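You operate a simulated robot arm through the tools that you are given. There is no shell and no other tool. Be economical: measure what you need, move in short steps, check, and stop when the job is done.

You are at the controls of a simulated two-armed robot. One attempt, no reset.

JOB
On the top of the grey bench, fold the blue cloth in half and then in half again.

The check looks at the end state, three seconds after you hand in, the way a careful person would. Anything else that was tipped, shoved, dropped, spilled or broken makes it a failure. Flat cloth is picked up by pressing the open fingertips on it (5 to 10 N) and closing them slowly along it; thin cloth reads only 2 to 8 mm in the jaws.

ROBOT AND FRAMES
Two 6-joint arms with two-finger grippers on one trunk, on a base that drives. Base frame: it is fixed to the floor where the robot stands at the start and does not move with it; the origin is under the middle of the robot, x ahead of it, y to its left, z up; the surface under the hand at the start is at about z = 880. Readings come in mm, rad, newtons and seconds.
The left shoulder is at the start at [70, 148, 1377], the right one opposite. With the tool pointing down near the work surface each hand reaches from about 420 to 680 mm from the robot's upright axis, wherever it stands, measured 20 degrees to its own side. Places, roughly: top of the grey bench [500, 400, 900]. Payload 2.45 kg a hand.
The TCP of each hand is the grasp point between the finger pads, 30 mm short of the fingertips. In the tool frame z runs along the fingers and y along their closing line. The gripper opens to 106 mm. The gripper's body begins 79 mm behind the TCP.
Orientation is told as [roll, pitch, yaw] about the base's x, y, z axes, in that order, counted from this pose: with the fingers straight down and closing along the base's y, the tool's x points along the base's -x, its y along +y and its z along -z.

CONTROLS
- The arms move only by the tool drive_tool. It takes "left_motion", "right_motion" or both (then of equal length, played together; a hand with none holds still); each is a list of rows, each a list of 7 numbers: the gripper command, from -1 (shut) to 1 (fully open), values between in proportion, then the shift along the tool's x, y, z in units of 300 mm (1.0 is 300 mm), then the turn, a rotation vector about the tool's x, y, z in units of 60 degrees (1.0 is 60 degrees). In form: [[claw, dx, dy, dz, ax, ay, az], ...]. A call has 1 to 10 rows; each row is the pose to reach, as a shift and turn from the pose commanded when the call began, along the tool's axes at that moment. A call with a number of a shift or a turn outside -1 to 1 is refused whole. Rows are played at 5 a second. More than 50 mm and 0.15 rad between two rows, or a gripper value outside its range, and nothing of the call is played. Where a pose cannot be reached the arm comes as near as it can. A force on the tool above 40 N (or 10 N above the force at the start of the call, whichever is more), or a blocked arm, ends the call early, and 0.2 s more pass. The fingers move at their own pace (about 72 mm/s each) and stop on an object; they squeeze with about 29 N. The grip force told is the motor's: it shows also when the fingers shut on nothing. Time passes only in rows, and 0.2 s behind the last, so rows that repeat a pose let the fingers close. The reply holds the time, the measured pose of the TCP, the force on the tool along the base axes, the opening and the grip force, in the units named above and with some noise, with the torque about the TCP (base axes, N m) and any sound that the robot's microphone picked up.
- Cameras (640 x 400 px; columns grow to the right, rows downward): "scene" is now at [115.3, 30.4, 1577.5]; the picture's right is [0.42, -0.91, 0.00], its down [-0.75, -0.35, -0.56] and it looks along [0.51, 0.24, -0.83] (base axes); focal length 289 px, centre (320, 200). "left" rides on the left gripper at [76, 2, -106] in its tool frame; the picture's right is [-0.02, 1.00, 0.00], its down [-0.78, -0.02, -0.62] and it looks along [-0.62, -0.01, 0.78] (tool axes); focal length 247 px, centre (320, 200). "right" rides on the right gripper at [76, -2, -106] in its tool frame; the picture's right is [0.02, 1.00, 0.00], its down [-0.78, 0.02, -0.62] and it looks along [-0.62, 0.01, 0.78] (tool axes); focal length 247 px, centre (320, 200). There is no depth. A picture from a camera that has moved, and an enlarged one, comes with that camera's place and axes in the base frame and with its lens.
- camera(camera): a new picture of that camera. No time passes.
- slide_trunk(by): slides the trunk up (or, below 0, down) by that many mm; the arms and the scene camera ride with it, the base frame stays. It gives what a move gives, with no picture.
- drive_base(legs): drives the robot by 1 to 6 legs, each [ahead, left, turn to the left] in mm, mm and rad, along the robot's own axes; the way and the turn of a leg run together, so that a leg with both is an arc; at most 1500 mm and 3.142 rad a leg. The arms and the cameras ride along, it lands a little off, and it stops where it bumps. It gives what a move gives.
- pan_tilt(pan, tilt): turns the head with the scene camera to pan (to the left, within 1.501 rad either way) and tilt (down, from -0.506 to 1.204), counted from straight ahead of the robot. It gives what a move gives.
- zoom(camera, box): a new picture of the part [left, top, right, bottom] of that camera's present view, enlarged. No time passes.
- finish_job(): hands the job in; it is judged then, once.

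Work in short steps. Places have to be worked out from the pictures, the camera data and where the tool is seen: move nearer, look again, correct. Check each grasp and each placing, and mend what went wrong. You have 120 turns and 92 pictures in all, those below and enlarged ones among them. Open the grippers and draw the arms clear of the work before you hand the job in, unless the task says otherwise; then end with one line.

The tools are called after ">>>" by a JSON object that holds its "fn" and its "kwargs". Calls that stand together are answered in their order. drive_tool: Moves the arms, as the interface text tells. Its arguments: {"type":"object","properties":{"left_motion":{"type":"array","items":{"type":"array","items":{"type":"number"}}},"right_motion":{"type":"array","items":{"type":"array","items":{"type":"number"}}}},"required":[]} The other tools are called the same way: slide_trunk (by) slides the trunk up or down; drive_base (legs) drives the base; pan_tilt (pan, tilt) turns the head that bears the scene camera; camera (camera) takes a picture; zoom (camera, box) takes an enlarged picture of a part of a camera's view; finish_job () hands the job in.

At the start:

```text
t: 0.0
left_ee_pos: [386.2, 359.8, 1027.8]
left_tool_rot: [0.0, -0.001, 0.0]
left_force: [-0.1, -0.2, 0.6]
left_wrist_torque: [-0.02, 0.02, -0.01]
left_finger_gap: 105.9
left_gripper_force: 0.1
right_ee_pos: [605.4, -27.0, 992.0]
right_tool_rot: [-0.009, 0.0, -0.008]
right_force: [-0.4, 0.3, -0.1]
right_wrist_torque: [0.0, 0.0, 0.02]
right_finger_gap: 106.1
right_gripper_force: 0.1
trunk travel left (down, up): [-850.0, 90.0]
robot x, y, heading: [3.0, 1.6, -0.004]
head pan, tilt: [0.438, 0.974]
```

scene: 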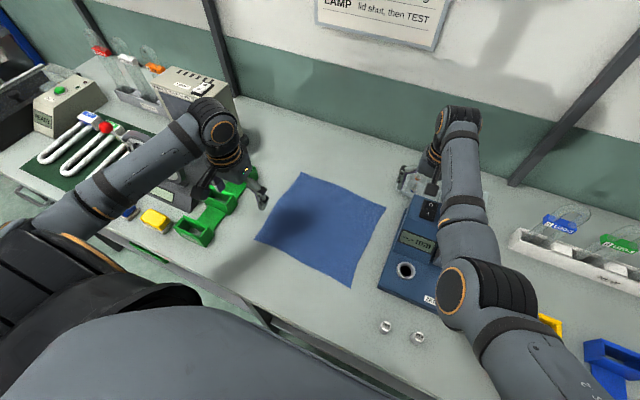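
right: 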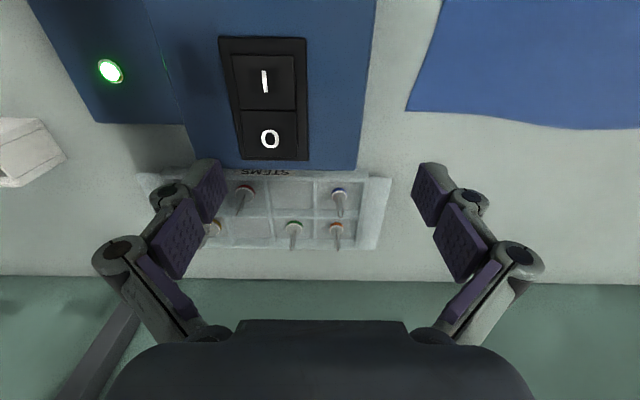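
left: 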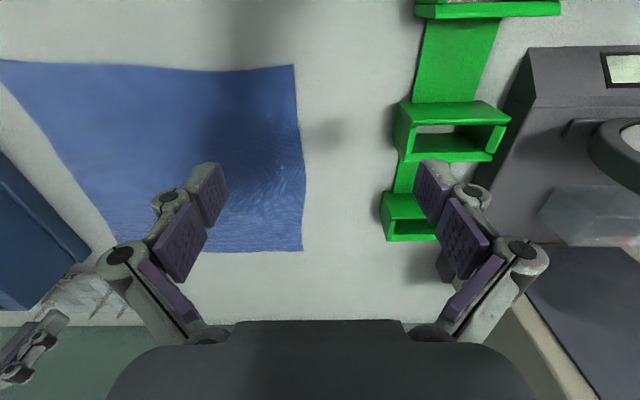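

The cloth looks roughly square: corners near (342,57), (354,337), (612,326) and (597,51), with its centre about 190 mm left of the robot. I'll raise the left hand and move it inward, so the base can then shift left with both hands over the cloth.

>>> {"fn": "drive_tool", "kwargs": {"left_motion": [[1, 0, 0, -0.12, 0, 0, 0], [1, 0, -0.1, -0.24, 0, 0, 0], [1, 0, -0.22, -0.3, 0, 0, 0], [1, 0, -0.34, -0.3, 0, 0, 0], [1, 0, -0.46, -0.3, 0, 0, 0], [1, 0, -0.58, -0.3, 0, 0, 0], [1, 0, -0.64, -0.3, 0, 0, 0]], "right_motion": [[1, 0, 0, -0.12, 0, 0, 0], [1, 0, 0, -0.24, 0, 0, 0], [1, 0, 0, -0.3, 0, 0, 0], [1, 0, 0, -0.3, 0, 0, 0], [1, 0, 0, -0.3, 0, 0, 0], [1, 0, 0, -0.3, 0, 0, 0], [1, 0, 0, -0.3, 0, 0, 0]]}}

>>> {"fn": "pan_tilt", "kwargs": {"pan": 0.9, "tilt": 0.8}}

>>> {"fn": "camera", "kwargs": {"camera": "scene"}}

```text
t: 1.6
left_ee_pos: [336.9, 279.9, 1112.0]
left_tool_rot: [-0.002, -0.001, 0.001]
left_force: [0.4, 1.0, 0.6]
left_wrist_torque: [0.01, -0.02, 0.0]
left_finger_gap: 106.1
left_gripper_force: 0.1
left hand out of reach, approached as far as the arm can: row 3, 4, 5, 6, 7
right_ee_pos: [605.1, -37.4, 1081.5]
right_tool_rot: [-0.02, -0.006, -0.022]
right_force: [-0.6, -0.1, 0.4]
right_wrist_torque: [0.04, -0.04, 0.01]
right_finger_gap: 106.1
right_gripper_force: 0.0
trunk travel left (down, up): [-850.0, 90.0]
robot x, y, heading: [2.5, -2.2, -0.004]
head pan, tilt: [0.438, 0.974]
```

```text
t: 2.5
left_ee_pos: [338.0, 279.0, 1112.1]
left_tool_rot: [-0.002, -0.002, 0.001]
left_force: [0.8, -0.7, 0.4]
left_wrist_torque: [0.01, 0.02, -0.02]
left_finger_gap: 106.1
left_gripper_force: 0.0
right_ee_pos: [606.7, -38.2, 1078.9]
right_tool_rot: [-0.02, 0.0, -0.024]
right_force: [-0.5, 0.3, -0.1]
right_wrist_torque: [0.01, 0.03, -0.01]
right_finger_gap: 106.1
right_gripper_force: 0.1
trunk travel left (down, up): [-850.0, 90.0]
robot x, y, heading: [2.5, -3.5, 0.003]
head pan, tilt: [0.901, 0.799]
```

```text
88 pictures are left
camera scene: at [101.1, 63.3, 1590.8], right [0.78, -0.62, 0.0], down [-0.45, -0.56, -0.7], along [0.43, 0.55, -0.72], focal length 289 px, centre (320, 200)
```

scene: 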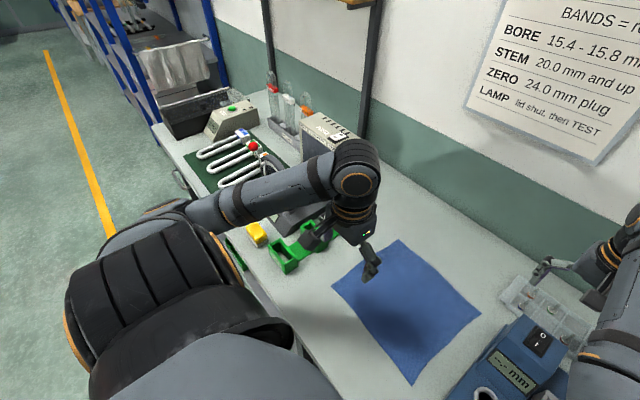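

The left hand stopped at its minimum radius. I'll move it forward first, then inward over the cloth.

>>> {"fn": "drive_tool", "kwargs": {"left_motion": [[1, -0.15, 0, 0, 0, 0, 0], [1, -0.3, 0, 0, 0, 0, 0], [1, -0.4, -0.12, 0, 0, 0, 0], [1, -0.4, -0.25, 0, 0, 0, 0], [1, -0.4, -0.35, 0, 0, 0, 0], [1, -0.4, -0.4, 0, 0, 0, 0]]}}

>>> {"fn": "drive_base", "kwargs": {"legs": [[-60, 0, 0], [0, 190, 0]]}}

>>> {"fn": "pan_tilt", "kwargs": {"pan": 0.0, "tilt": 0.95}}

>>> {"fn": "camera", "kwargs": {"camera": "scene"}}

```text
t: 3.9
left_ee_pos: [361.8, 299.0, 1104.5]
left_tool_rot: [-0.001, -0.004, 0.001]
left_force: [0.3, -0.5, -0.6]
left_wrist_torque: [0.03, -0.02, -0.04]
left_finger_gap: 106.0
left_gripper_force: 0.0
left hand out of reach, approached as far as the arm can: row 1, 2, 3, 4, 5, 6
right_ee_pos: [605.2, -38.2, 1080.3]
right_tool_rot: [-0.019, -0.003, -0.023]
right_force: [-0.2, -0.6, -0.7]
right_wrist_torque: [0.0, -0.06, -0.01]
right_finger_gap: 106.4
right_gripper_force: 0.0
trunk travel left (down, up): [-850.0, 90.0]
robot x, y, heading: [-3.4, 0.5, 0.006]
head pan, tilt: [0.901, 0.799]
```

```text
t: 6.0
left_ee_pos: [308.3, 484.2, 1103.4]
left_tool_rot: [0.0, -0.001, -0.006]
left_force: [0.6, -0.7, 0.3]
left_wrist_torque: [0.02, 0.0, 0.03]
left_finger_gap: 106.2
left_gripper_force: 0.0
right_ee_pos: [547.4, 142.8, 1079.1]
right_tool_rot: [-0.019, 0.0, -0.028]
right_force: [0.4, -0.2, 0.3]
right_wrist_torque: [0.05, 0.0, 0.01]
right_finger_gap: 106.0
right_gripper_force: 0.0
trunk travel left (down, up): [-850.0, 90.0]
robot x, y, heading: [-58.3, 187.4, -0.008]
head pan, tilt: [0.901, 0.799]
```

```text
t: 7.2
left_ee_pos: [306.3, 486.2, 1104.2]
left_tool_rot: [-0.002, -0.001, -0.004]
left_force: [0.4, 0.4, 0.1]
left_wrist_torque: [-0.01, 0.03, -0.01]
left_finger_gap: 105.8
left_gripper_force: 0.1
right_ee_pos: [547.6, 142.0, 1079.1]
right_tool_rot: [-0.022, -0.003, -0.031]
right_force: [-0.5, 0.4, 0.9]
right_wrist_torque: [-0.01, -0.02, 0.01]
right_finger_gap: 106.3
right_gripper_force: 0.1
trunk travel left (down, up): [-850.0, 90.0]
robot x, y, heading: [-58.6, 188.7, -0.005]
head pan, tilt: [0.0, 0.949]
```

```text
87 pictures are left
camera scene: at [64.5, 186.5, 1579.3], right [-0.01, -1.0, 0.0], down [-0.81, 0.0, -0.58], along [0.58, 0.0, -0.81], focal length 289 px, centre (320, 200)
```

scene: 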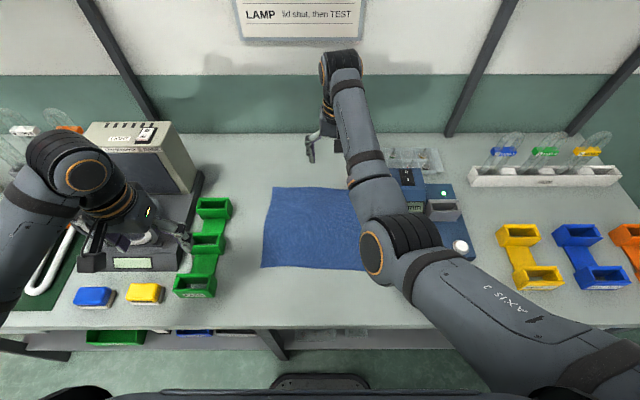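

The cloth is now centred ahead, with its left corners at about (616,325) and (356,337). I'll test the left hand with small moves forward and inward, since its commanded pose may be stale.

>>> {"fn": "drive_tool", "kwargs": {"left_motion": [[1, -0.1, 0, 0, 0, 0, 0], [1, -0.2, 0, 0, 0, 0, 0], [1, -0.2, -0.1, 0, 0, 0, 0]], "right_motion": [[1, 0.0, -0.1, 0, 0, 0, 0], [1, 0.0, -0.2, 0, 0, 0, 0], [1, 0.0, -0.2, 0, 0, 0, 0]]}}

```text
t: 8.0
left_ee_pos: [329.9, 503.8, 1088.3]
left_tool_rot: [-0.007, -0.009, -0.006]
left_force: [0.1, -0.1, -0.7]
left_wrist_torque: [-0.01, 0.0, -0.02]
left_finger_gap: 106.0
left_gripper_force: 0.0
left hand out of reach, approached as far as the arm can: row 1, 2, 3
right_ee_pos: [543.9, 85.7, 1080.7]
right_tool_rot: [-0.02, -0.001, -0.026]
right_force: [-1.1, -0.3, -0.1]
right_wrist_torque: [0.0, -0.03, -0.01]
right_finger_gap: 105.8
right_gripper_force: 0.1
trunk travel left (down, up): [-850.0, 90.0]
robot x, y, heading: [-61.3, 188.6, -0.004]
head pan, tilt: [0.0, 0.949]
```

The left hand is still reported out of reach. I'll send a small step outward to see whether its commanded pose is far from the measured one.

>>> {"fn": "drive_tool", "kwargs": {"left_motion": [[1, 0, 0.1, 0, 0, 0, 0]]}}

```text
t: 8.4
left_ee_pos: [330.6, 533.8, 1090.2]
left_tool_rot: [-0.004, -0.002, -0.008]
left_force: [-0.1, 0.2, -0.2]
left_wrist_torque: [-0.03, 0.0, 0.0]
left_finger_gap: 105.9
left_gripper_force: 0.0
right_ee_pos: [544.9, 86.6, 1079.7]
right_tool_rot: [-0.023, -0.002, -0.027]
right_force: [-0.4, 0.9, 0.3]
right_wrist_torque: [0.01, 0.01, 0.01]
right_finger_gap: 106.0
right_gripper_force: 0.1
trunk travel left (down, up): [-850.0, 90.0]
robot x, y, heading: [-58.0, 188.3, -0.009]
head pan, tilt: [0.0, 0.949]
```

The commanded pose follows the measured one, so this is a local arm limit. I'll probe forward motion on its own from here.

>>> {"fn": "drive_tool", "kwargs": {"left_motion": [[1, -0.08, 0, -0.03, 0, 0, 0], [1, -0.16, 0, -0.06, 0, 0, 0]]}}

>>> {"fn": "camera", "kwargs": {"camera": "scene"}}

```text
t: 9.0
left_ee_pos: [364.4, 546.3, 1101.9]
left_tool_rot: [-0.004, -0.006, -0.007]
left_force: [0.0, 0.2, -0.6]
left_wrist_torque: [-0.03, -0.01, 0.0]
left_finger_gap: 106.1
left_gripper_force: 0.1
left hand out of reach, approached as far as the arm can: row 2
right_ee_pos: [545.5, 86.3, 1078.6]
right_tool_rot: [-0.023, 0.001, -0.027]
right_force: [-1.0, 0.6, 0.0]
right_wrist_torque: [-0.04, 0.03, -0.02]
right_finger_gap: 105.7
right_gripper_force: 0.1
trunk travel left (down, up): [-850.0, 90.0]
robot x, y, heading: [-58.4, 187.8, -0.003]
head pan, tilt: [0.0, 0.949]
```

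```text
86 pictures are left
camera scene: at [64.6, 188.2, 1579.3], right [-0.01, -1.0, 0.0], down [-0.81, 0.0, -0.58], along [0.58, 0.0, -0.81], focal length 289 px, centre (320, 200)
```

scene: 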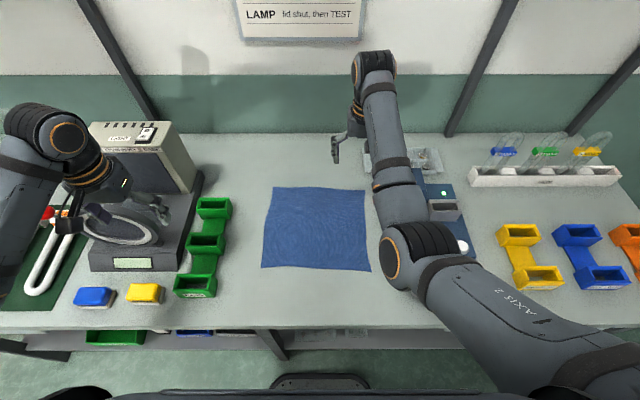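

The limit seems to be an azimuth of about 27–30° outward from the shoulder, probably a wrist-roll joint stop. I'll yaw the tool about 30° clockwise and then try moving inward.

>>> {"fn": "drive_tool", "kwargs": {"left_motion": [[1, 0, 0, 0, 0, 0, 0.13], [1, 0, 0, 0, 0, 0, 0.26], [1, 0, 0, 0, 0, 0, 0.39], [1, 0, 0, 0, 0, 0, 0.5], [1, 0, -0.1, 0, 0, 0, 0.5], [1, 0, -0.2, 0, 0, 0, 0.5], [1, 0, -0.3, 0, 0, 0, 0.5]]}}

```text
t: 10.6
left_ee_pos: [330.9, 504.5, 1092.1]
left_tool_rot: [-0.002, -0.008, -0.528]
left_force: [0.3, -0.3, 0.7]
left_wrist_torque: [-0.04, 0.0, -0.03]
left_finger_gap: 105.9
left_gripper_force: 0.1
left hand out of reach, approached as far as the arm can: row 5, 6, 7
right_ee_pos: [545.0, 84.7, 1079.4]
right_tool_rot: [-0.018, -0.001, -0.028]
right_force: [-0.3, 0.5, 0.2]
right_wrist_torque: [0.0, -0.01, -0.01]
right_finger_gap: 105.7
right_gripper_force: 0.1
trunk travel left (down, up): [-850.0, 90.0]
robot x, y, heading: [-60.0, 189.0, -0.008]
head pan, tilt: [0.0, 0.949]
```

A 30° yaw made no difference, so the limit is probably tied to hand height relative to the shoulder. I'll raise the trunk 90 mm, lower the left hand relative to it, and try inward again.

>>> {"fn": "slide_trunk", "kwargs": {"by": 90}}

>>> {"fn": "drive_tool", "kwargs": {"left_motion": [[1, 0, 0, 0.12, 0, 0, -0.13], [1, 0, 0, 0.24, 0, 0, -0.26], [1, 0, 0, 0.36, 0, 0, -0.39], [1, 0, 0, 0.36, 0, 0, -0.5], [1, 0.05, -0.09, 0.36, 0, 0, -0.5], [1, 0.1, -0.18, 0.36, 0, 0, -0.5]]}}

```text
t: 11.9
left_ee_pos: [331.9, 504.5, 1182.3]
left_tool_rot: [-0.001, -0.01, -0.528]
left_force: [0.5, 0.4, 0.0]
left_wrist_torque: [-0.03, 0.01, -0.01]
left_finger_gap: 106.0
left_gripper_force: 0.0
right_ee_pos: [544.6, 86.2, 1169.8]
right_tool_rot: [-0.02, -0.001, -0.028]
right_force: [0.4, 0.3, -0.4]
right_wrist_torque: [-0.03, -0.02, -0.01]
right_finger_gap: 106.0
right_gripper_force: 0.0
trunk travel left (down, up): [-940.0, 0.0]
robot x, y, heading: [-57.6, 185.6, -0.004]
head pan, tilt: [0.0, 0.949]
```

```text
t: 13.3
left_ee_pos: [275.9, 472.5, 1076.3]
left_tool_rot: [-0.005, -0.009, -0.005]
left_force: [-0.4, 0.3, 0.0]
left_wrist_torque: [0.02, -0.04, 0.0]
left_finger_gap: 105.9
left_gripper_force: 0.1
right_ee_pos: [543.9, 83.9, 1170.9]
right_tool_rot: [-0.018, -0.001, -0.029]
right_force: [0.7, 0.1, 0.5]
right_wrist_torque: [0.01, -0.01, -0.02]
right_finger_gap: 106.1
right_gripper_force: 0.0
trunk travel left (down, up): [-940.0, 0.0]
robot x, y, heading: [-63.3, 185.9, -0.004]
head pan, tilt: [0.0, 0.949]
```

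Those moves went through fully, so the lower hand helps. Next I'll try forward and inward.

>>> {"fn": "drive_tool", "kwargs": {"left_motion": [[1, -0.1, -0.05, 0, 0, 0, 0], [1, -0.2, -0.1, 0, 0, 0, 0], [1, -0.3, -0.18, 0, 0, 0, 0], [1, -0.4, -0.26, 0, 0, 0, 0]]}}

```text
t: 14.3
left_ee_pos: [400.9, 390.9, 1075.4]
left_tool_rot: [-0.005, -0.005, -0.007]
left_force: [0.3, 0.3, -0.4]
left_wrist_torque: [0.03, 0.01, 0.0]
left_finger_gap: 105.9
left_gripper_force: 0.1
left hand out of reach, approached as far as the arm can: row 3
right_ee_pos: [546.0, 84.5, 1167.9]
right_tool_rot: [-0.017, 0.0, -0.027]
right_force: [0.7, -0.8, 0.2]
right_wrist_torque: [0.02, 0.02, 0.0]
right_finger_gap: 106.2
right_gripper_force: 0.0
trunk travel left (down, up): [-940.0, 0.0]
robot x, y, heading: [-59.4, 191.5, -0.004]
head pan, tilt: [0.0, 0.949]
```

The left hand is free now at (401,391). I'll bring both hands in over the near corners, about (371,312) and (358,84), with the fingers part open, still well above the cloth.

>>> {"fn": "drive_tool", "kwargs": {"left_motion": [[0.5, 0.02, -0.08, 0.05, 0, 0, 0], [0, 0.04, -0.16, 0.12, 0, 0, 0], [-0.15, 0.06, -0.23, 0.2, 0, 0, 0], [-0.15, 0.08, -0.25, 0.27, 0, 0, 0], [-0.15, 0.1, -0.26, 0.3, 0, 0, 0], [-0.15, 0.1, -0.26, 0.3, 0, 0, 0]], "right_motion": [[0.5, 0.1, 0, 0.1, 0, 0, 0], [0, 0.2, 0, 0.2, 0, 0, 0], [-0.15, 0.3, 0, 0.3, 0, 0, 0], [-0.15, 0.4, 0, 0.4, 0, 0, 0], [-0.15, 0.5, 0, 0.5, 0, 0, 0], [-0.15, 0.6, 0, 0.58, 0, 0, 0]]}}

>>> {"fn": "camera", "kwargs": {"camera": "left"}}

>>> {"fn": "camera", "kwargs": {"camera": "right"}}

```text
t: 15.3
left_ee_pos: [381.5, 365.3, 999.7]
left_tool_rot: [0.09, -0.021, -0.004]
left_force: [0.4, 1.3, 0.6]
left_wrist_torque: [-0.03, 0.0, -0.01]
left_finger_gap: 45.2
left_gripper_force: 0.1
right_ee_pos: [476.6, 2.3, 1090.4]
right_tool_rot: [-0.169, -0.11, -0.075]
right_force: [-0.4, 0.4, -0.2]
right_wrist_torque: [-0.02, -0.01, 0.03]
right_finger_gap: 45.1
right_gripper_force: 0.1
trunk travel left (down, up): [-940.0, 0.0]
robot x, y, heading: [-59.3, 190.0, -0.006]
head pan, tilt: [0.0, 0.949]
stopped in row 4 (right hand): the arm was blocked; the commanded pose is now the measured one
```

```text
85 pictures are left
camera left: at [301.7, 357.1, 1103.4], right [0.02, 1.0, 0.09], down [0.77, -0.08, 0.63], along [0.64, 0.05, -0.77], focal length 247 px, centre (320, 200)
```

left: 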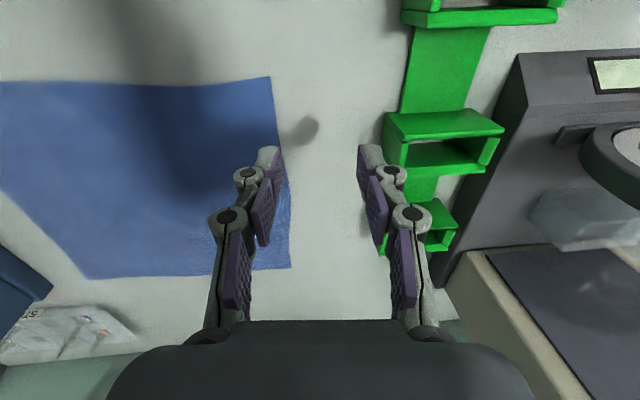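

```text
84 pictures are left
camera right: at [389.9, 24.0, 1184.7], right [0.07, 0.98, -0.17], down [0.72, 0.07, 0.69], along [0.69, -0.17, -0.7], focal length 247 px, centre (320, 200)
```

right: 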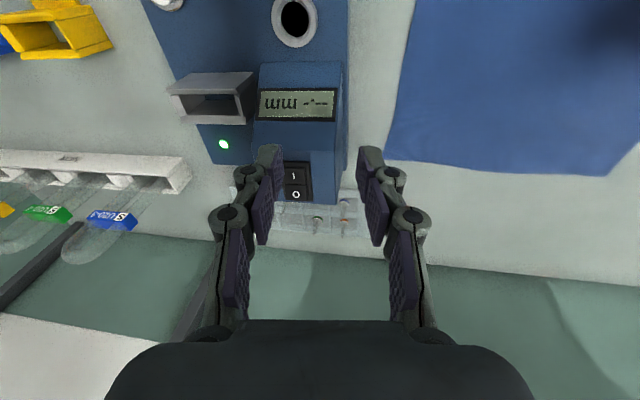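

The right arm was blocked part way and ended tilted at (477,2,1090). I'll look at the whole scene before moving on.

>>> {"fn": "camera", "kwargs": {"camera": "scene"}}

>>> {"fn": "drive_tool", "kwargs": {"left_motion": [[-0.15, 0, 0, 0, 0, 0, 0]], "right_motion": [[-0.15, 0, 0, 0, 0, 0, 0]]}}

```text
83 pictures are left
camera scene: at [62.3, 187.4, 1669.6], right [-0.01, -1.0, 0.0], down [-0.81, 0.0, -0.58], along [0.58, 0.0, -0.81], focal length 289 px, centre (320, 200)
```

scene: 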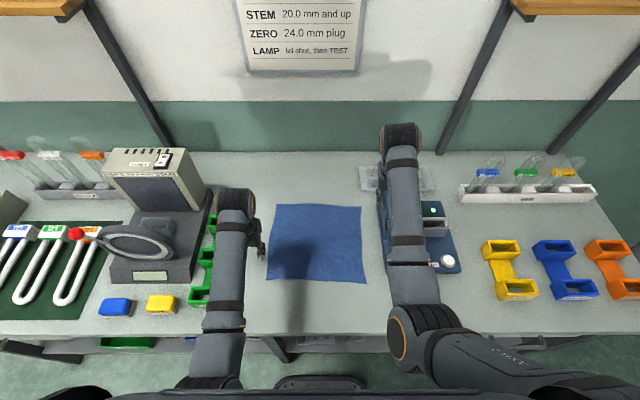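

```text
t: 15.7
left_ee_pos: [383.9, 364.9, 997.6]
left_tool_rot: [0.09, -0.021, -0.003]
left_force: [0.5, -0.7, -1.0]
left_wrist_torque: [0.01, -0.02, -0.04]
left_finger_gap: 45.0
left_gripper_force: 0.0
right_ee_pos: [478.7, 0.9, 1088.8]
right_tool_rot: [-0.168, -0.107, -0.072]
right_force: [0.1, -0.5, 0.3]
right_wrist_torque: [0.0, -0.03, 0.01]
right_finger_gap: 45.1
right_gripper_force: 0.0
trunk travel left (down, up): [-940.0, 0.0]
robot x, y, heading: [-56.9, 187.4, -0.003]
head pan, tilt: [0.0, 0.949]
```

No contact is visible in the picture. I'll straighten both tools and bring the right hand left over the cloth at its present height, in gentler steps.

>>> {"fn": "drive_tool", "kwargs": {"left_motion": [[-0.15, 0, -0.02, 0, 0.043, 0.01, 0], [-0.15, 0, -0.04, 0, 0.086, 0.02, 0], [-0.15, 0, -0.06, 0, 0.086, 0.02, 0], [-0.15, 0, -0.08, 0, 0.086, 0.02, 0], [-0.15, 0, -0.08, 0, 0.086, 0.02, 0]], "right_motion": [[-0.15, 0, 0.06, 0, -0.053, 0.034, -0.023], [-0.15, 0, 0.12, 0, -0.106, 0.068, -0.046], [-0.15, 0, 0.18, 0, -0.16, 0.102, -0.069], [-0.15, 0, 0.24, 0, -0.16, 0.102, -0.069], [-0.15, 0, 0.27, 0, -0.16, 0.102, -0.069]]}}

```text
t: 16.9
left_ee_pos: [383.5, 346.4, 995.3]
left_tool_rot: [0.009, -0.001, -0.001]
left_force: [0.4, -0.4, 0.2]
left_wrist_torque: [-0.01, 0.01, 0.02]
left_finger_gap: 45.1
left_gripper_force: 0.0
right_ee_pos: [485.4, 60.5, 1069.3]
right_tool_rot: [-0.036, 0.009, -0.027]
right_force: [0.4, -0.4, -0.3]
right_wrist_torque: [0.0, -0.03, -0.02]
right_finger_gap: 44.8
right_gripper_force: 0.1
trunk travel left (down, up): [-940.0, 0.0]
robot x, y, heading: [-63.0, 184.7, -0.002]
head pan, tilt: [0.0, 0.949]
```

Both hands are straight again. Next is right to about (370,84,1000) and left to about (371,312,995).

>>> {"fn": "drive_tool", "kwargs": {"left_motion": [[-0.15, 0.01, -0.02, 0, 0, 0, 0], [-0.15, 0.02, -0.04, 0, 0, 0, 0], [-0.15, 0.03, -0.07, 0, 0, 0, 0], [-0.15, 0.04, -0.09, 0, 0, 0, 0], [-0.15, 0.04, -0.115, 0, 0, 0, 0], [-0.15, 0.04, -0.115, 0, 0, 0, 0]], "right_motion": [[-0.15, 0.05, 0.02, 0.06, 0, 0, 0], [-0.15, 0.12, 0.04, 0.12, 0, 0, 0], [-0.15, 0.19, 0.06, 0.18, 0, 0, 0], [-0.15, 0.26, 0.08, 0.23, 0, 0, 0], [-0.15, 0.33, 0.08, 0.23, 0, 0, 0], [-0.15, 0.383, 0.08, 0.23, 0, 0, 0]]}}

```text
t: 17.6
left_ee_pos: [380.8, 362.7, 998.3]
left_tool_rot: [0.076, -0.014, 0.0]
left_force: [-0.3, -1.1, -0.5]
left_wrist_torque: [-0.03, 0.03, 0.02]
left_finger_gap: 44.9
left_gripper_force: 0.0
right_ee_pos: [513.6, 29.8, 1104.9]
right_tool_rot: [-0.116, -0.181, -0.047]
right_force: [0.2, 0.6, -1.1]
right_wrist_torque: [0.01, 0.02, -0.02]
right_finger_gap: 45.0
right_gripper_force: 0.1
trunk travel left (down, up): [-940.0, 0.0]
robot x, y, heading: [-54.9, 183.7, -0.008]
head pan, tilt: [0.0, 0.949]
stopped in row 3 (right hand): the arm was blocked; the commanded pose is now the measured one
```

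The right hand was pushed up and away and the left deflected too, so something is physically in the way. I'll look at the arms themselves.

>>> {"fn": "pan_tilt", "kwargs": {"pan": -0.3, "tilt": 1.2}}

>>> {"fn": "camera", "kwargs": {"camera": "scene"}}

>>> {"fn": "pan_tilt", "kwargs": {"pan": 0.5, "tilt": 1.2}}

>>> {"fn": "camera", "kwargs": {"camera": "scene"}}

```text
t: 18.4
left_ee_pos: [382.3, 362.2, 998.5]
left_tool_rot: [0.073, -0.015, 0.0]
left_force: [-0.5, 0.3, 0.5]
left_wrist_torque: [0.02, 0.02, -0.01]
left_finger_gap: 44.8
left_gripper_force: 0.0
right_ee_pos: [514.1, 29.5, 1103.9]
right_tool_rot: [-0.113, -0.179, -0.047]
right_force: [-0.6, -0.8, 0.6]
right_wrist_torque: [0.01, -0.05, 0.03]
right_finger_gap: 44.9
right_gripper_force: 0.1
trunk travel left (down, up): [-940.0, 0.0]
robot x, y, heading: [-58.3, 186.9, -0.004]
head pan, tilt: [-0.3, 1.201]
```

```text
82 pictures are left
camera scene: at [45.0, 170.3, 1653.2], right [-0.3, -0.95, 0.0], down [-0.89, 0.28, -0.36], along [0.35, -0.11, -0.93], focal length 289 px, centre (320, 200)
```

scene: 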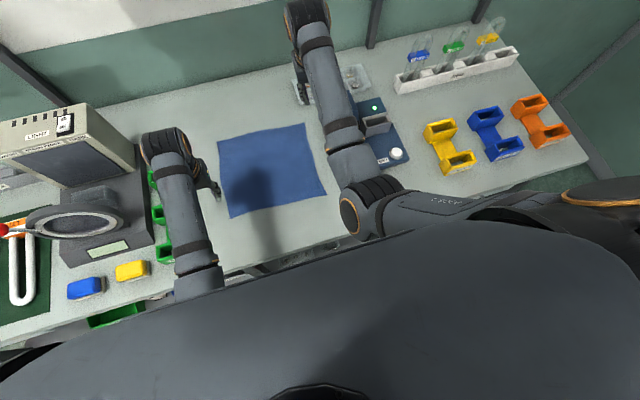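

```text
t: 19.6
left_ee_pos: [381.9, 361.4, 998.3]
left_tool_rot: [0.074, -0.013, 0.002]
left_force: [-1.1, 0.1, -0.1]
left_wrist_torque: [0.01, 0.02, 0.0]
left_finger_gap: 44.8
left_gripper_force: 0.2
right_ee_pos: [514.4, 28.7, 1102.7]
right_tool_rot: [-0.115, -0.179, -0.048]
right_force: [0.0, -0.4, -0.4]
right_wrist_torque: [0.02, 0.02, -0.01]
right_finger_gap: 45.3
right_gripper_force: 0.1
trunk travel left (down, up): [-940.0, 0.0]
robot x, y, heading: [-63.6, 186.7, -0.003]
head pan, tilt: [0.499, 1.201]
```

```text
81 pictures are left
camera scene: at [40.8, 213.4, 1653.1], right [0.47, -0.88, 0.0], down [-0.82, -0.44, -0.36], along [0.32, 0.17, -0.93], focal length 289 px, centre (320, 200)
```

scene: 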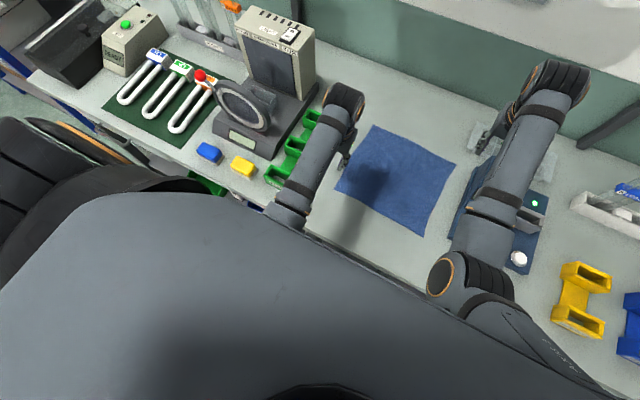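

The left arm now reaches from an elbow-low posture while the right is still elbow-out. I'll take the right hand back and outward, mirroring the left's path, so that it can swing in the same way.

>>> {"fn": "drive_tool", "kwargs": {"right_motion": [[-0.15, 0.04, -0.05, 0.0, -0.037, 0.057, -0.015], [-0.15, 0.09, -0.1, 0.0, -0.074, 0.115, -0.03], [-0.15, 0.15, -0.16, 0.01, -0.11, 0.172, -0.046], [-0.15, 0.2, -0.22, 0.02, -0.11, 0.172, -0.046], [-0.15, 0.26, -0.28, 0.03, -0.11, 0.172, -0.046], [-0.15, 0.32, -0.32, 0.03, -0.11, 0.172, -0.046]]}}

```text
t: 20.9
left_ee_pos: [381.6, 360.7, 997.9]
left_tool_rot: [0.075, -0.015, 0.0]
left_force: [-0.3, -1.1, 0.9]
left_wrist_torque: [0.01, 0.02, 0.0]
left_finger_gap: 44.8
left_gripper_force: 0.1
right_ee_pos: [415.6, -60.4, 1080.8]
right_tool_rot: [0.003, 0.002, -0.004]
right_force: [-0.7, 0.3, -1.1]
right_wrist_torque: [0.02, -0.02, 0.02]
right_finger_gap: 45.0
right_gripper_force: 0.0
right hand out of reach, approached as far as the arm can: row 5, 6
trunk travel left (down, up): [-940.0, 0.0]
robot x, y, heading: [-58.3, 187.6, 0.0]
head pan, tilt: [0.499, 1.201]
```

That worked smoothly and the tool is upright at (416,-60). I'll continue back to about (310,-100).

>>> {"fn": "drive_tool", "kwargs": {"right_motion": [[-0.15, 0.12, -0.04, 0, 0, 0, 0], [-0.15, 0.24, -0.08, 0, 0, 0, 0], [-0.15, 0.35, -0.13, 0, 0, 0, 0]]}}

>>> {"fn": "pan_tilt", "kwargs": {"pan": -0.2, "tilt": 1.1}}

>>> {"fn": "camera", "kwargs": {"camera": "scene"}}

```text
t: 21.8
left_ee_pos: [381.5, 360.4, 998.0]
left_tool_rot: [0.077, -0.015, 0.0]
left_force: [0.5, 0.4, 0.9]
left_wrist_torque: [0.01, -0.02, -0.03]
left_finger_gap: 45.2
left_gripper_force: 0.0
right_ee_pos: [310.6, -100.5, 1081.5]
right_tool_rot: [0.003, 0.004, -0.005]
right_force: [-0.2, -0.7, -0.3]
right_wrist_torque: [0.02, 0.01, -0.05]
right_finger_gap: 45.1
right_gripper_force: 0.1
right hand out of reach, approached as far as the arm can: row 1, 2
trunk travel left (down, up): [-940.0, 0.0]
robot x, y, heading: [-58.9, 187.6, -0.005]
head pan, tilt: [0.499, 1.201]
```

```text
t: 22.8
left_ee_pos: [382.3, 360.6, 997.0]
left_tool_rot: [0.075, -0.016, -0.001]
left_force: [-0.2, -0.4, -0.4]
left_wrist_torque: [0.0, 0.0, -0.02]
left_finger_gap: 45.0
left_gripper_force: 0.1
right_ee_pos: [313.1, -99.0, 1081.8]
right_tool_rot: [0.004, 0.004, -0.007]
right_force: [-1.0, -0.2, 0.9]
right_wrist_torque: [0.0, 0.0, -0.02]
right_finger_gap: 44.7
right_gripper_force: 0.0
trunk travel left (down, up): [-940.0, 0.0]
robot x, y, heading: [-63.7, 188.3, -0.001]
head pan, tilt: [-0.201, 1.1]
```

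```text
80 pictures are left
camera scene: at [53.1, 174.1, 1659.1], right [-0.2, -0.98, 0.0], down [-0.87, 0.18, -0.45], along [0.44, -0.09, -0.89], focal length 289 px, centre (320, 200)
```

scene: 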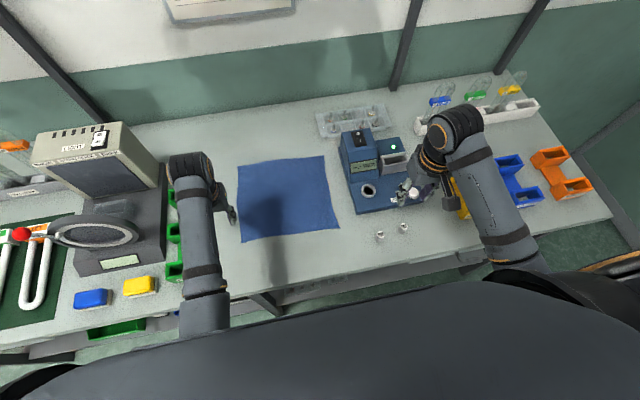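

The right arm now mirrors the left's earlier posture. I'll bring it forward and inward the same way.

>>> {"fn": "drive_tool", "kwargs": {"right_motion": [[-0.15, -0.02, 0.1, 0, 0, 0, 0], [-0.15, -0.08, 0.18, 0, 0, 0, 0], [-0.15, -0.16, 0.26, 0, 0, 0, 0], [-0.15, -0.24, 0.34, 0, 0, 0, 0], [-0.15, -0.28, 0.42, 0, 0, 0, 0]]}}

```text
t: 24.0
left_ee_pos: [382.7, 361.3, 997.6]
left_tool_rot: [0.073, -0.014, 0.0]
left_force: [-1.1, -0.6, -0.6]
left_wrist_torque: [0.0, 0.01, -0.01]
left_finger_gap: 45.1
left_gripper_force: 0.0
right_ee_pos: [390.5, 9.7, 1073.1]
right_tool_rot: [-0.032, 0.021, -0.013]
right_force: [-0.1, -0.5, -0.3]
right_wrist_torque: [-0.02, 0.01, 0.01]
right_finger_gap: 45.0
right_gripper_force: 0.0
right hand out of reach, approached as far as the arm can: row 1, 2, 3, 4
trunk travel left (down, up): [-940.0, 0.0]
robot x, y, heading: [-61.2, 182.4, -0.007]
head pan, tilt: [-0.201, 1.1]
```

The right hand is now at (390,10,1073). I'll continue both gently to the hover points.

>>> {"fn": "drive_tool", "kwargs": {"right_motion": [[-0.15, 0.01, 0.06, 0.04, 0, 0, 0], [-0.15, 0.02, 0.12, 0.08, 0, 0, 0], [-0.15, 0.04, 0.17, 0.12, 0, 0, 0], [-0.15, 0.06, 0.2, 0.18, 0, 0, 0], [-0.15, 0.07, 0.2, 0.24, 0, 0, 0], [-0.15, 0.07, 0.2, 0.24, 0, 0, 0]]}}

>>> {"fn": "drive_tool", "kwargs": {"left_motion": [[-0.15, 0.0, -0.04, 0, 0.036, 0.007, 0], [-0.15, 0.01, -0.08, 0, 0.072, 0.014, 0], [-0.15, 0.02, -0.12, 0, 0.072, 0.014, 0], [-0.15, 0.03, -0.16, 0, 0.072, 0.014, 0], [-0.15, 0.03, -0.16, 0, 0.072, 0.014, 0]]}}

```text
t: 24.7
left_ee_pos: [381.8, 362.2, 998.5]
left_tool_rot: [0.075, -0.014, 0.001]
left_force: [-0.9, -0.4, 0.3]
left_wrist_torque: [0.03, 0.0, -0.02]
left_finger_gap: 44.9
left_gripper_force: 0.1
right_ee_pos: [397.7, -18.6, 1054.0]
right_tool_rot: [-0.171, -0.015, -0.032]
right_force: [0.2, 0.1, -0.1]
right_wrist_torque: [0.0, -0.01, 0.03]
right_finger_gap: 45.1
right_gripper_force: 0.0
right hand out of reach, approached as far as the arm can: row 3
trunk travel left (down, up): [-940.0, 0.0]
robot x, y, heading: [-58.4, 188.2, -0.006]
head pan, tilt: [-0.201, 1.1]
stopped in row 3 (right hand): the arm was blocked; the commanded pose is now the measured one
```

```text
t: 26.1
left_ee_pos: [380.3, 368.4, 990.6]
left_tool_rot: [0.109, -0.013, 0.003]
left_force: [0.4, -0.2, -0.1]
left_wrist_torque: [0.0, -0.01, 0.02]
left_finger_gap: 45.1
left_gripper_force: 0.2
right_ee_pos: [397.9, -19.1, 1054.2]
right_tool_rot: [-0.171, -0.016, -0.028]
right_force: [0.6, 0.3, 0.2]
right_wrist_torque: [0.01, -0.02, 0.0]
right_finger_gap: 45.1
right_gripper_force: 0.1
trunk travel left (down, up): [-940.0, 0.0]
robot x, y, heading: [-60.6, 187.1, -0.002]
head pan, tilt: [-0.201, 1.1]
stopped in row 5 (left hand): the arm was blocked; the commanded pose is now the measured one
```

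Both arms meet the same limit when moving inward close to the body, but they work well further out, around 600 mm ahead. So I'll keep the hands at about (605, ±110) relative to the robot and fold by driving the base. First I'll back up so the near edge falls at that reach.

>>> {"fn": "drive_base", "kwargs": {"legs": [[-180, 0, 0]]}}

>>> {"fn": "drive_tool", "kwargs": {"left_motion": [[-0.15, -0.05, 0.02, -0.05, 0.036, 0.007, 0], [-0.15, -0.12, 0.03, -0.05, 0.072, 0.014, 0], [-0.15, -0.2, 0.02, -0.05, 0.104, 0.012, 0], [-0.15, -0.28, 0.01, -0.05, 0.104, 0.012, 0], [-0.15, -0.36, 0, -0.05, 0.104, 0.012, 0], [-0.15, -0.44, 0, -0.05, 0.104, 0.012, 0]], "right_motion": [[-0.15, -0.05, 0, 0, -0.054, 0.005, -0.01], [-0.15, -0.12, 0, 0, -0.108, 0.01, -0.02], [-0.15, -0.2, 0, 0, -0.163, 0.015, -0.03], [-0.15, -0.28, 0, 0, -0.163, 0.015, -0.03], [-0.15, -0.36, 0, 0, -0.163, 0.015, -0.03], [-0.15, -0.44, 0, 0, -0.163, 0.015, -0.03]]}}

```text
t: 27.6
left_ee_pos: [198.9, 368.8, 989.9]
left_tool_rot: [0.11, -0.01, 0.001]
left_force: [0.0, 0.1, 0.9]
left_wrist_torque: [0.02, 0.03, -0.04]
left_finger_gap: 45.1
left_gripper_force: 0.0
right_ee_pos: [217.5, -18.0, 1053.3]
right_tool_rot: [-0.173, -0.01, -0.033]
right_force: [0.3, 0.4, -0.3]
right_wrist_torque: [0.01, 0.03, 0.02]
right_finger_gap: 45.0
right_gripper_force: 0.1
trunk travel left (down, up): [-940.0, 0.0]
robot x, y, heading: [-242.4, 187.6, -0.012]
head pan, tilt: [-0.201, 1.1]
```

```text
t: 29.0
left_ee_pos: [329.8, 367.6, 1006.1]
left_tool_rot: [0.002, 0.003, 0.002]
left_force: [0.9, 0.0, 0.4]
left_wrist_torque: [0.03, 0.04, -0.03]
left_finger_gap: 45.1
left_gripper_force: 0.0
right_ee_pos: [345.5, -22.4, 1054.7]
right_tool_rot: [0.0, 0.008, -0.003]
right_force: [-0.7, 0.0, 0.0]
right_wrist_torque: [-0.02, -0.01, 0.0]
right_finger_gap: 44.8
right_gripper_force: 0.1
trunk travel left (down, up): [-940.0, 0.0]
robot x, y, heading: [-244.1, 187.5, -0.01]
head pan, tilt: [-0.201, 1.1]
```

Both arms extended cleanly and are upright. Now I'll bring them inward to y≈312 and y≈84.

>>> {"fn": "drive_tool", "kwargs": {"left_motion": [[-0.15, -0.05, -0.04, 0, 0, 0, 0], [-0.15, -0.1, -0.08, 0, 0, 0, 0], [-0.15, -0.12, -0.12, 0, 0, 0, 0], [-0.15, -0.12, -0.16, 0, 0, 0, 0], [-0.15, -0.12, -0.18, 0, 0, 0, 0], [-0.15, -0.12, -0.18, 0, 0, 0, 0]], "right_motion": [[-0.15, -0.02, 0.06, 0.02, 0, 0, 0], [-0.15, -0.04, 0.12, 0.05, 0, 0, 0], [-0.15, -0.05, 0.18, 0.1, 0, 0, 0], [-0.15, -0.05, 0.24, 0.14, 0, 0, 0], [-0.15, -0.05, 0.3, 0.16, 0, 0, 0], [-0.15, -0.05, 0.35, 0.16, 0, 0, 0]]}}

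>>> {"fn": "camera", "kwargs": {"camera": "left"}}

>>> {"fn": "camera", "kwargs": {"camera": "right"}}

```text
t: 30.4
left_ee_pos: [364.8, 313.3, 1007.2]
left_tool_rot: [0.0, 0.0, 0.002]
left_force: [-0.2, 0.3, 0.7]
left_wrist_torque: [0.0, -0.02, 0.04]
left_finger_gap: 44.9
left_gripper_force: 0.0
right_ee_pos: [359.5, 83.1, 1008.6]
right_tool_rot: [-0.002, 0.004, -0.003]
right_force: [0.3, 0.5, 0.1]
right_wrist_torque: [-0.01, 0.03, -0.01]
right_finger_gap: 44.9
right_gripper_force: 0.1
trunk travel left (down, up): [-940.0, 0.0]
robot x, y, heading: [-245.2, 192.3, -0.007]
head pan, tilt: [-0.201, 1.1]
```

```text
79 pictures are left
camera left: at [287.4, 313.0, 1113.0], right [0.02, 1.0, 0.0], down [0.78, -0.02, 0.62], along [0.62, -0.01, -0.78], focal length 247 px, centre (320, 200)
```

left: 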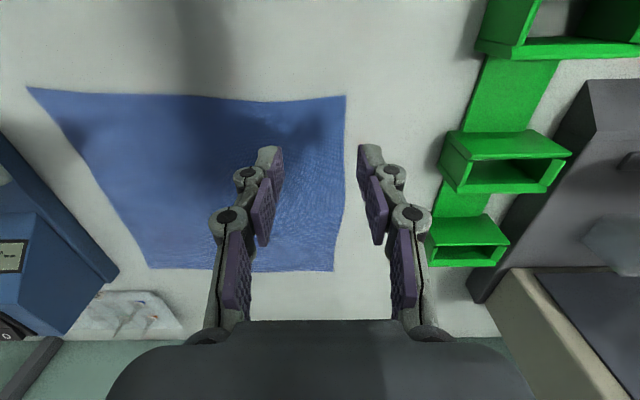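

```text
78 pictures are left
camera right: at [283.9, 82.2, 1113.8], right [-0.02, 1.0, 0.0], down [0.79, 0.02, 0.62], along [0.62, 0.01, -0.79], focal length 247 px, centre (320, 200)
```

right: 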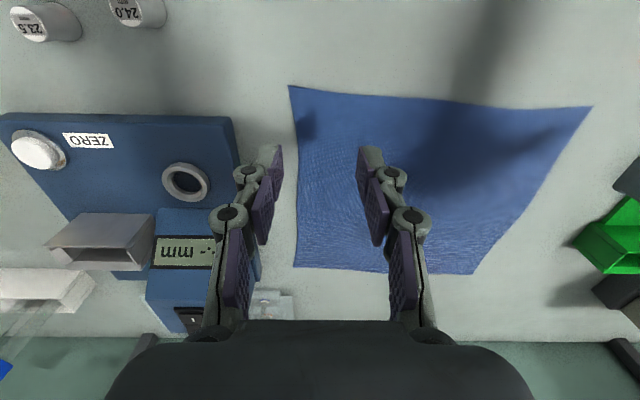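

The corners fit at (353,336) near-left and (340,55) near-right. I'll set a gap of about 26 mm at TCP (368,308) and (357,83), then come down using the trunk.

>>> {"fn": "drive_tool", "kwargs": {"left_motion": [[-0.51, -0.01, -0.017, 0, 0, 0, 0], [-0.51, -0.01, -0.017, 0, 0, 0, 0]], "right_motion": [[-0.51, 0.008, 0, 0, 0, 0, 0], [-0.51, 0.008, 0, 0, 0, 0, 0]]}}

>>> {"fn": "slide_trunk", "kwargs": {"by": -80}}

>>> {"fn": "camera", "kwargs": {"camera": "left"}}

>>> {"fn": "camera", "kwargs": {"camera": "right"}}

```text
t: 31.0
left_ee_pos: [366.7, 307.4, 1007.6]
left_tool_rot: [0.0, 0.002, 0.003]
left_force: [0.6, -0.4, 0.0]
left_wrist_torque: [-0.01, -0.01, -0.03]
left_finger_gap: 26.1
left_gripper_force: 0.0
right_ee_pos: [357.9, 82.9, 1008.9]
right_tool_rot: [-0.003, 0.005, -0.004]
right_force: [1.1, 0.1, -0.8]
right_wrist_torque: [-0.01, -0.02, 0.0]
right_finger_gap: 25.8
right_gripper_force: 0.0
trunk travel left (down, up): [-940.0, 0.0]
robot x, y, heading: [-244.0, 188.5, -0.008]
head pan, tilt: [-0.201, 1.1]
```

```text
t: 32.2
left_ee_pos: [366.7, 307.3, 925.9]
left_tool_rot: [0.0, 0.0, 0.002]
left_force: [-0.1, -0.1, 0.7]
left_wrist_torque: [0.03, -0.01, 0.0]
left_finger_gap: 26.1
left_gripper_force: 0.1
right_ee_pos: [357.8, 83.4, 928.0]
right_tool_rot: [-0.001, 0.002, -0.003]
right_force: [-0.4, 0.1, 1.0]
right_wrist_torque: [0.02, 0.0, 0.04]
right_finger_gap: 26.3
right_gripper_force: 0.0
trunk travel left (down, up): [-860.0, 80.0]
robot x, y, heading: [-239.8, 191.4, -0.009]
head pan, tilt: [-0.201, 1.1]
```

```text
77 pictures are left
camera left: at [289.9, 307.7, 1033.5], right [0.02, 1.0, 0.0], down [0.78, -0.02, 0.62], along [0.62, -0.01, -0.78], focal length 247 px, centre (320, 200)
```

left: 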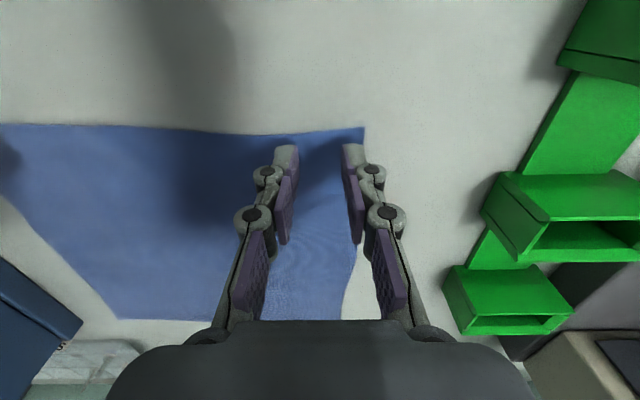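

```text
76 pictures are left
camera right: at [281.3, 81.5, 1033.9], right [-0.02, 1.0, 0.0], down [0.79, 0.01, 0.62], along [0.62, 0.01, -0.79], focal length 247 px, centre (320, 200)
```

right: 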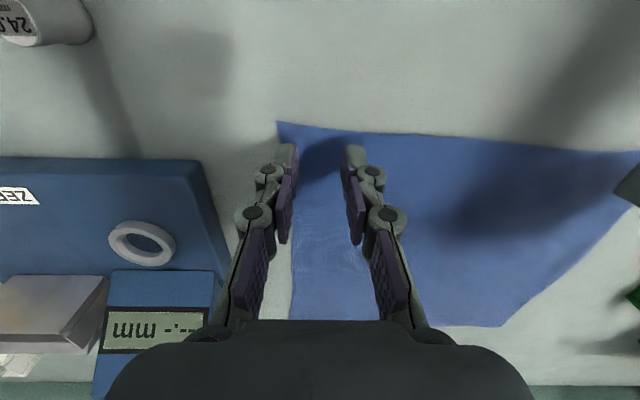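

Tips sit about 15 mm above the cloth with the outer fingers right at its side edges. I'll shift 5 mm inward and step down towards contact.

>>> {"fn": "drive_tool", "kwargs": {"left_motion": [[-0.51, 0, -0.017, 0.0, 0, 0, 0], [-0.51, 0, -0.017, 0.02, 0, 0, 0], [-0.51, 0, -0.017, 0.035, 0, 0, 0], [-0.51, 0, -0.017, 0.045, 0, 0, 0]], "right_motion": [[-0.51, 0, 0.017, 0.0, 0, 0, 0], [-0.51, 0, 0.017, 0.02, 0, 0, 0], [-0.51, 0, 0.017, 0.04, 0, 0, 0], [-0.51, 0, 0.017, 0.052, 0, 0, 0]]}}

```text
t: 33.2
left_ee_pos: [366.7, 303.1, 913.7]
left_tool_rot: [0.0, 0.002, 0.0]
left_force: [0.0, 0.4, -0.4]
left_wrist_torque: [-0.03, -0.02, 0.0]
left_finger_gap: 25.7
left_gripper_force: 0.1
right_ee_pos: [358.5, 87.0, 912.5]
right_tool_rot: [0.002, 0.005, -0.003]
right_force: [0.2, 0.2, 0.4]
right_wrist_torque: [-0.01, -0.01, 0.03]
right_finger_gap: 25.9
right_gripper_force: 0.0
trunk travel left (down, up): [-860.0, 80.0]
robot x, y, heading: [-242.0, 185.4, -0.013]
head pan, tilt: [-0.201, 1.1]
```

No contact yet at z≈913, so I'll continue in 1–1.5 mm steps.

>>> {"fn": "drive_tool", "kwargs": {"left_motion": [[-0.51, 0, 0, 0.005, 0, 0, 0], [-0.51, 0, 0, 0.01, 0, 0, 0], [-0.51, 0, 0, 0.013, 0, 0, 0]], "right_motion": [[-0.51, 0, 0, 0.004, 0, 0, 0], [-0.51, 0, 0, 0.007, 0, 0, 0], [-0.51, 0, 0, 0.01, 0, 0, 0]]}}

```text
t: 34.0
left_ee_pos: [366.7, 302.7, 910.9]
left_tool_rot: [0.001, -0.005, 0.003]
left_force: [0.3, -0.5, 8.0]
left_wrist_torque: [0.01, -0.01, 0.02]
left_finger_gap: 25.7
left_gripper_force: 0.1
right_ee_pos: [357.9, 88.0, 911.0]
right_tool_rot: [-0.001, 0.0, -0.003]
right_force: [0.5, 0.7, 4.0]
right_wrist_torque: [-0.02, 0.03, -0.02]
right_finger_gap: 26.0
right_gripper_force: 0.1
trunk travel left (down, up): [-860.0, 80.0]
robot x, y, heading: [-244.0, 187.8, -0.006]
head pan, tilt: [-0.201, 1.1]
```

Both tips are in contact, with 8 N on the left and 4 N on the right. I'll press the right a little more and close both slowly.

>>> {"fn": "drive_tool", "kwargs": {"left_motion": [[-0.51, 0, 0, 0, 0, 0, 0], [-0.6, 0, 0, 0, 0, 0, 0], [-0.68, 0, 0, 0, 0, 0, 0], [-0.76, 0, 0, 0, 0, 0, 0], [-0.84, 0, 0, 0, 0, 0, 0], [-0.92, 0, 0, 0, 0, 0, 0], [-1, 0, 0, 0, 0, 0, 0], [-1, 0, 0, 0, 0, 0, 0], [-1, 0, 0, 0, 0, 0, 0]], "right_motion": [[-0.51, 0, 0, 0.003, 0, 0, 0], [-0.6, 0, 0, 0.003, 0, 0, 0], [-0.68, 0, 0, 0.003, 0, 0, 0], [-0.76, 0, 0, 0.003, 0, 0, 0], [-0.84, 0, 0, 0.003, 0, 0, 0], [-0.92, 0, 0, 0.003, 0, 0, 0], [-1, 0, 0, 0.003, 0, 0, 0], [-1, 0, 0, 0.003, 0, 0, 0], [-1, 0, 0, 0.003, 0, 0, 0]]}}

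>>> {"fn": "camera", "kwargs": {"camera": "left"}}

>>> {"fn": "camera", "kwargs": {"camera": "right"}}

```text
t: 36.0
left_ee_pos: [365.4, 302.9, 910.3]
left_tool_rot: [-0.001, 0.001, 0.001]
left_force: [-0.7, -12.4, 2.2]
left_wrist_torque: [-0.37, 0.02, 0.02]
left_finger_gap: 1.7
left_gripper_force: 27.4
right_ee_pos: [357.0, 90.1, 911.2]
right_tool_rot: [0.0, 0.001, -0.004]
right_force: [-0.1, 13.9, 10.1]
right_wrist_torque: [0.46, -0.07, 0.08]
right_finger_gap: 2.3
right_gripper_force: 28.7
trunk travel left (down, up): [-860.0, 80.0]
robot x, y, heading: [-244.2, 186.9, -0.011]
head pan, tilt: [-0.201, 1.1]
```

```text
75 pictures are left
camera left: at [288.1, 302.7, 1016.7], right [0.02, 1.0, 0.0], down [0.78, -0.02, 0.62], along [0.62, -0.01, -0.78], focal length 247 px, centre (320, 200)
```

left: 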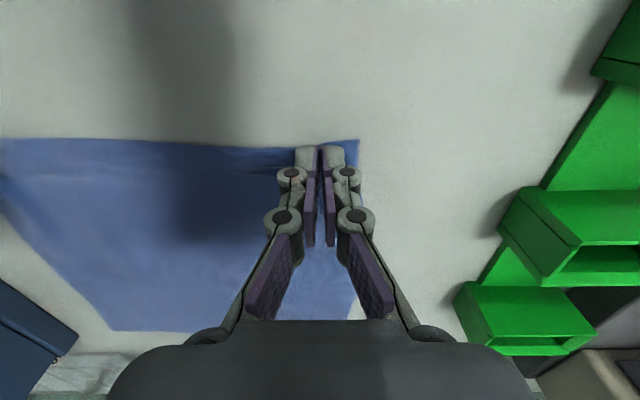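

```text
74 pictures are left
camera right: at [280.2, 87.5, 1015.7], right [-0.02, 1.0, 0.0], down [0.78, 0.01, 0.62], along [0.62, 0.01, -0.78], focal length 247 px, centre (320, 200)
```

right: 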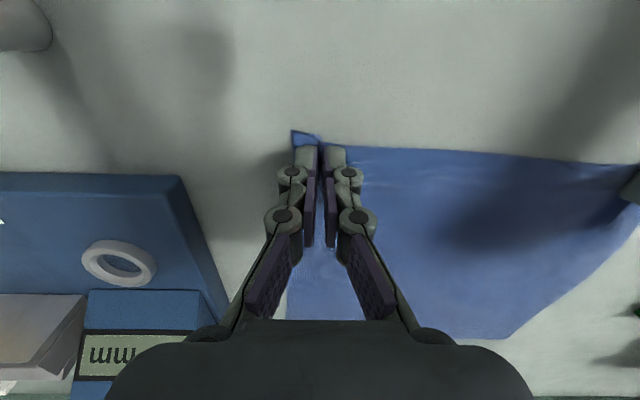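

Gaps of 1.7 and 2.3 mm, plus an opposed ~13 N side pull, show that both hands hold the cloth. I'll ease each hand 4 mm inward and lift 30 mm to check.

>>> {"fn": "drive_tool", "kwargs": {"left_motion": [[-1, 0, -0.013, 0, 0, 0, 0], [-1, 0, -0.013, -0.04, 0, 0, 0], [-1, 0, -0.013, -0.08, 0, 0, 0], [-1, 0, -0.013, -0.1, 0, 0, 0]], "right_motion": [[-1, 0, 0.013, 0, 0, 0, 0], [-1, 0, 0.013, -0.04, 0, 0, 0], [-1, 0, 0.013, -0.08, 0, 0, 0], [-1, 0, 0.013, -0.1, 0, 0, 0]]}}

>>> {"fn": "pan_tilt", "kwargs": {"pan": 0, "tilt": 0.85}}

>>> {"fn": "camera", "kwargs": {"camera": "scene"}}

>>> {"fn": "camera", "kwargs": {"camera": "right"}}

```text
t: 37.0
left_ee_pos: [368.1, 298.5, 938.5]
left_tool_rot: [0.0, 0.003, 0.002]
left_force: [1.4, -0.8, -0.5]
left_wrist_torque: [-0.07, 0.06, 0.03]
left_finger_gap: 4.9
left_gripper_force: 37.5
right_ee_pos: [358.2, 90.6, 939.2]
right_tool_rot: [-0.002, 0.004, -0.004]
right_force: [-0.2, 1.7, -0.2]
right_wrist_torque: [0.04, -0.02, 0.0]
right_finger_gap: 2.7
right_gripper_force: 27.1
trunk travel left (down, up): [-860.0, 80.0]
robot x, y, heading: [-240.3, 188.6, -0.006]
head pan, tilt: [-0.201, 1.1]
```

```text
t: 37.7
left_ee_pos: [367.4, 298.2, 938.3]
left_tool_rot: [0.001, 0.0, 0.001]
left_force: [-0.2, -2.2, 4.2]
left_wrist_torque: [0.03, -0.07, 0.01]
left_finger_gap: 0.7
left_gripper_force: 28.4
right_ee_pos: [358.1, 92.2, 938.2]
right_tool_rot: [-0.001, 0.003, -0.005]
right_force: [0.7, 0.8, -0.3]
right_wrist_torque: [0.05, -0.04, 0.0]
right_finger_gap: 1.6
right_gripper_force: 27.2
trunk travel left (down, up): [-860.0, 80.0]
robot x, y, heading: [-242.1, 192.7, -0.009]
head pan, tilt: [0.0, 0.85]
```

```text
73 pictures are left
camera scene: at [-114.1, 187.5, 1596.7], right [-0.01, -1.0, 0.0], down [-0.75, 0.01, -0.66], along [0.66, -0.01, -0.75], focal length 289 px, centre (320, 200)
```

scene: 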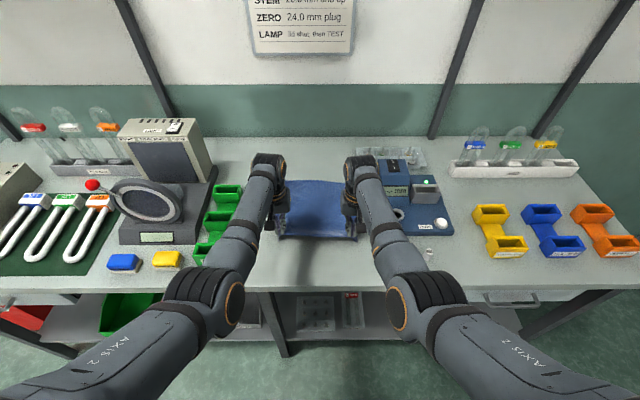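

```text
72 pictures are left
camera right: at [281.7, 90.4, 1044.2], right [-0.02, 1.0, 0.0], down [0.79, 0.01, 0.62], along [0.62, 0.01, -0.79], focal length 247 px, centre (320, 200)
```

right: 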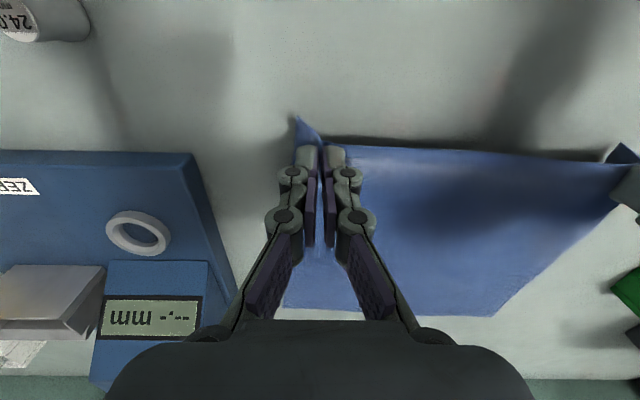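

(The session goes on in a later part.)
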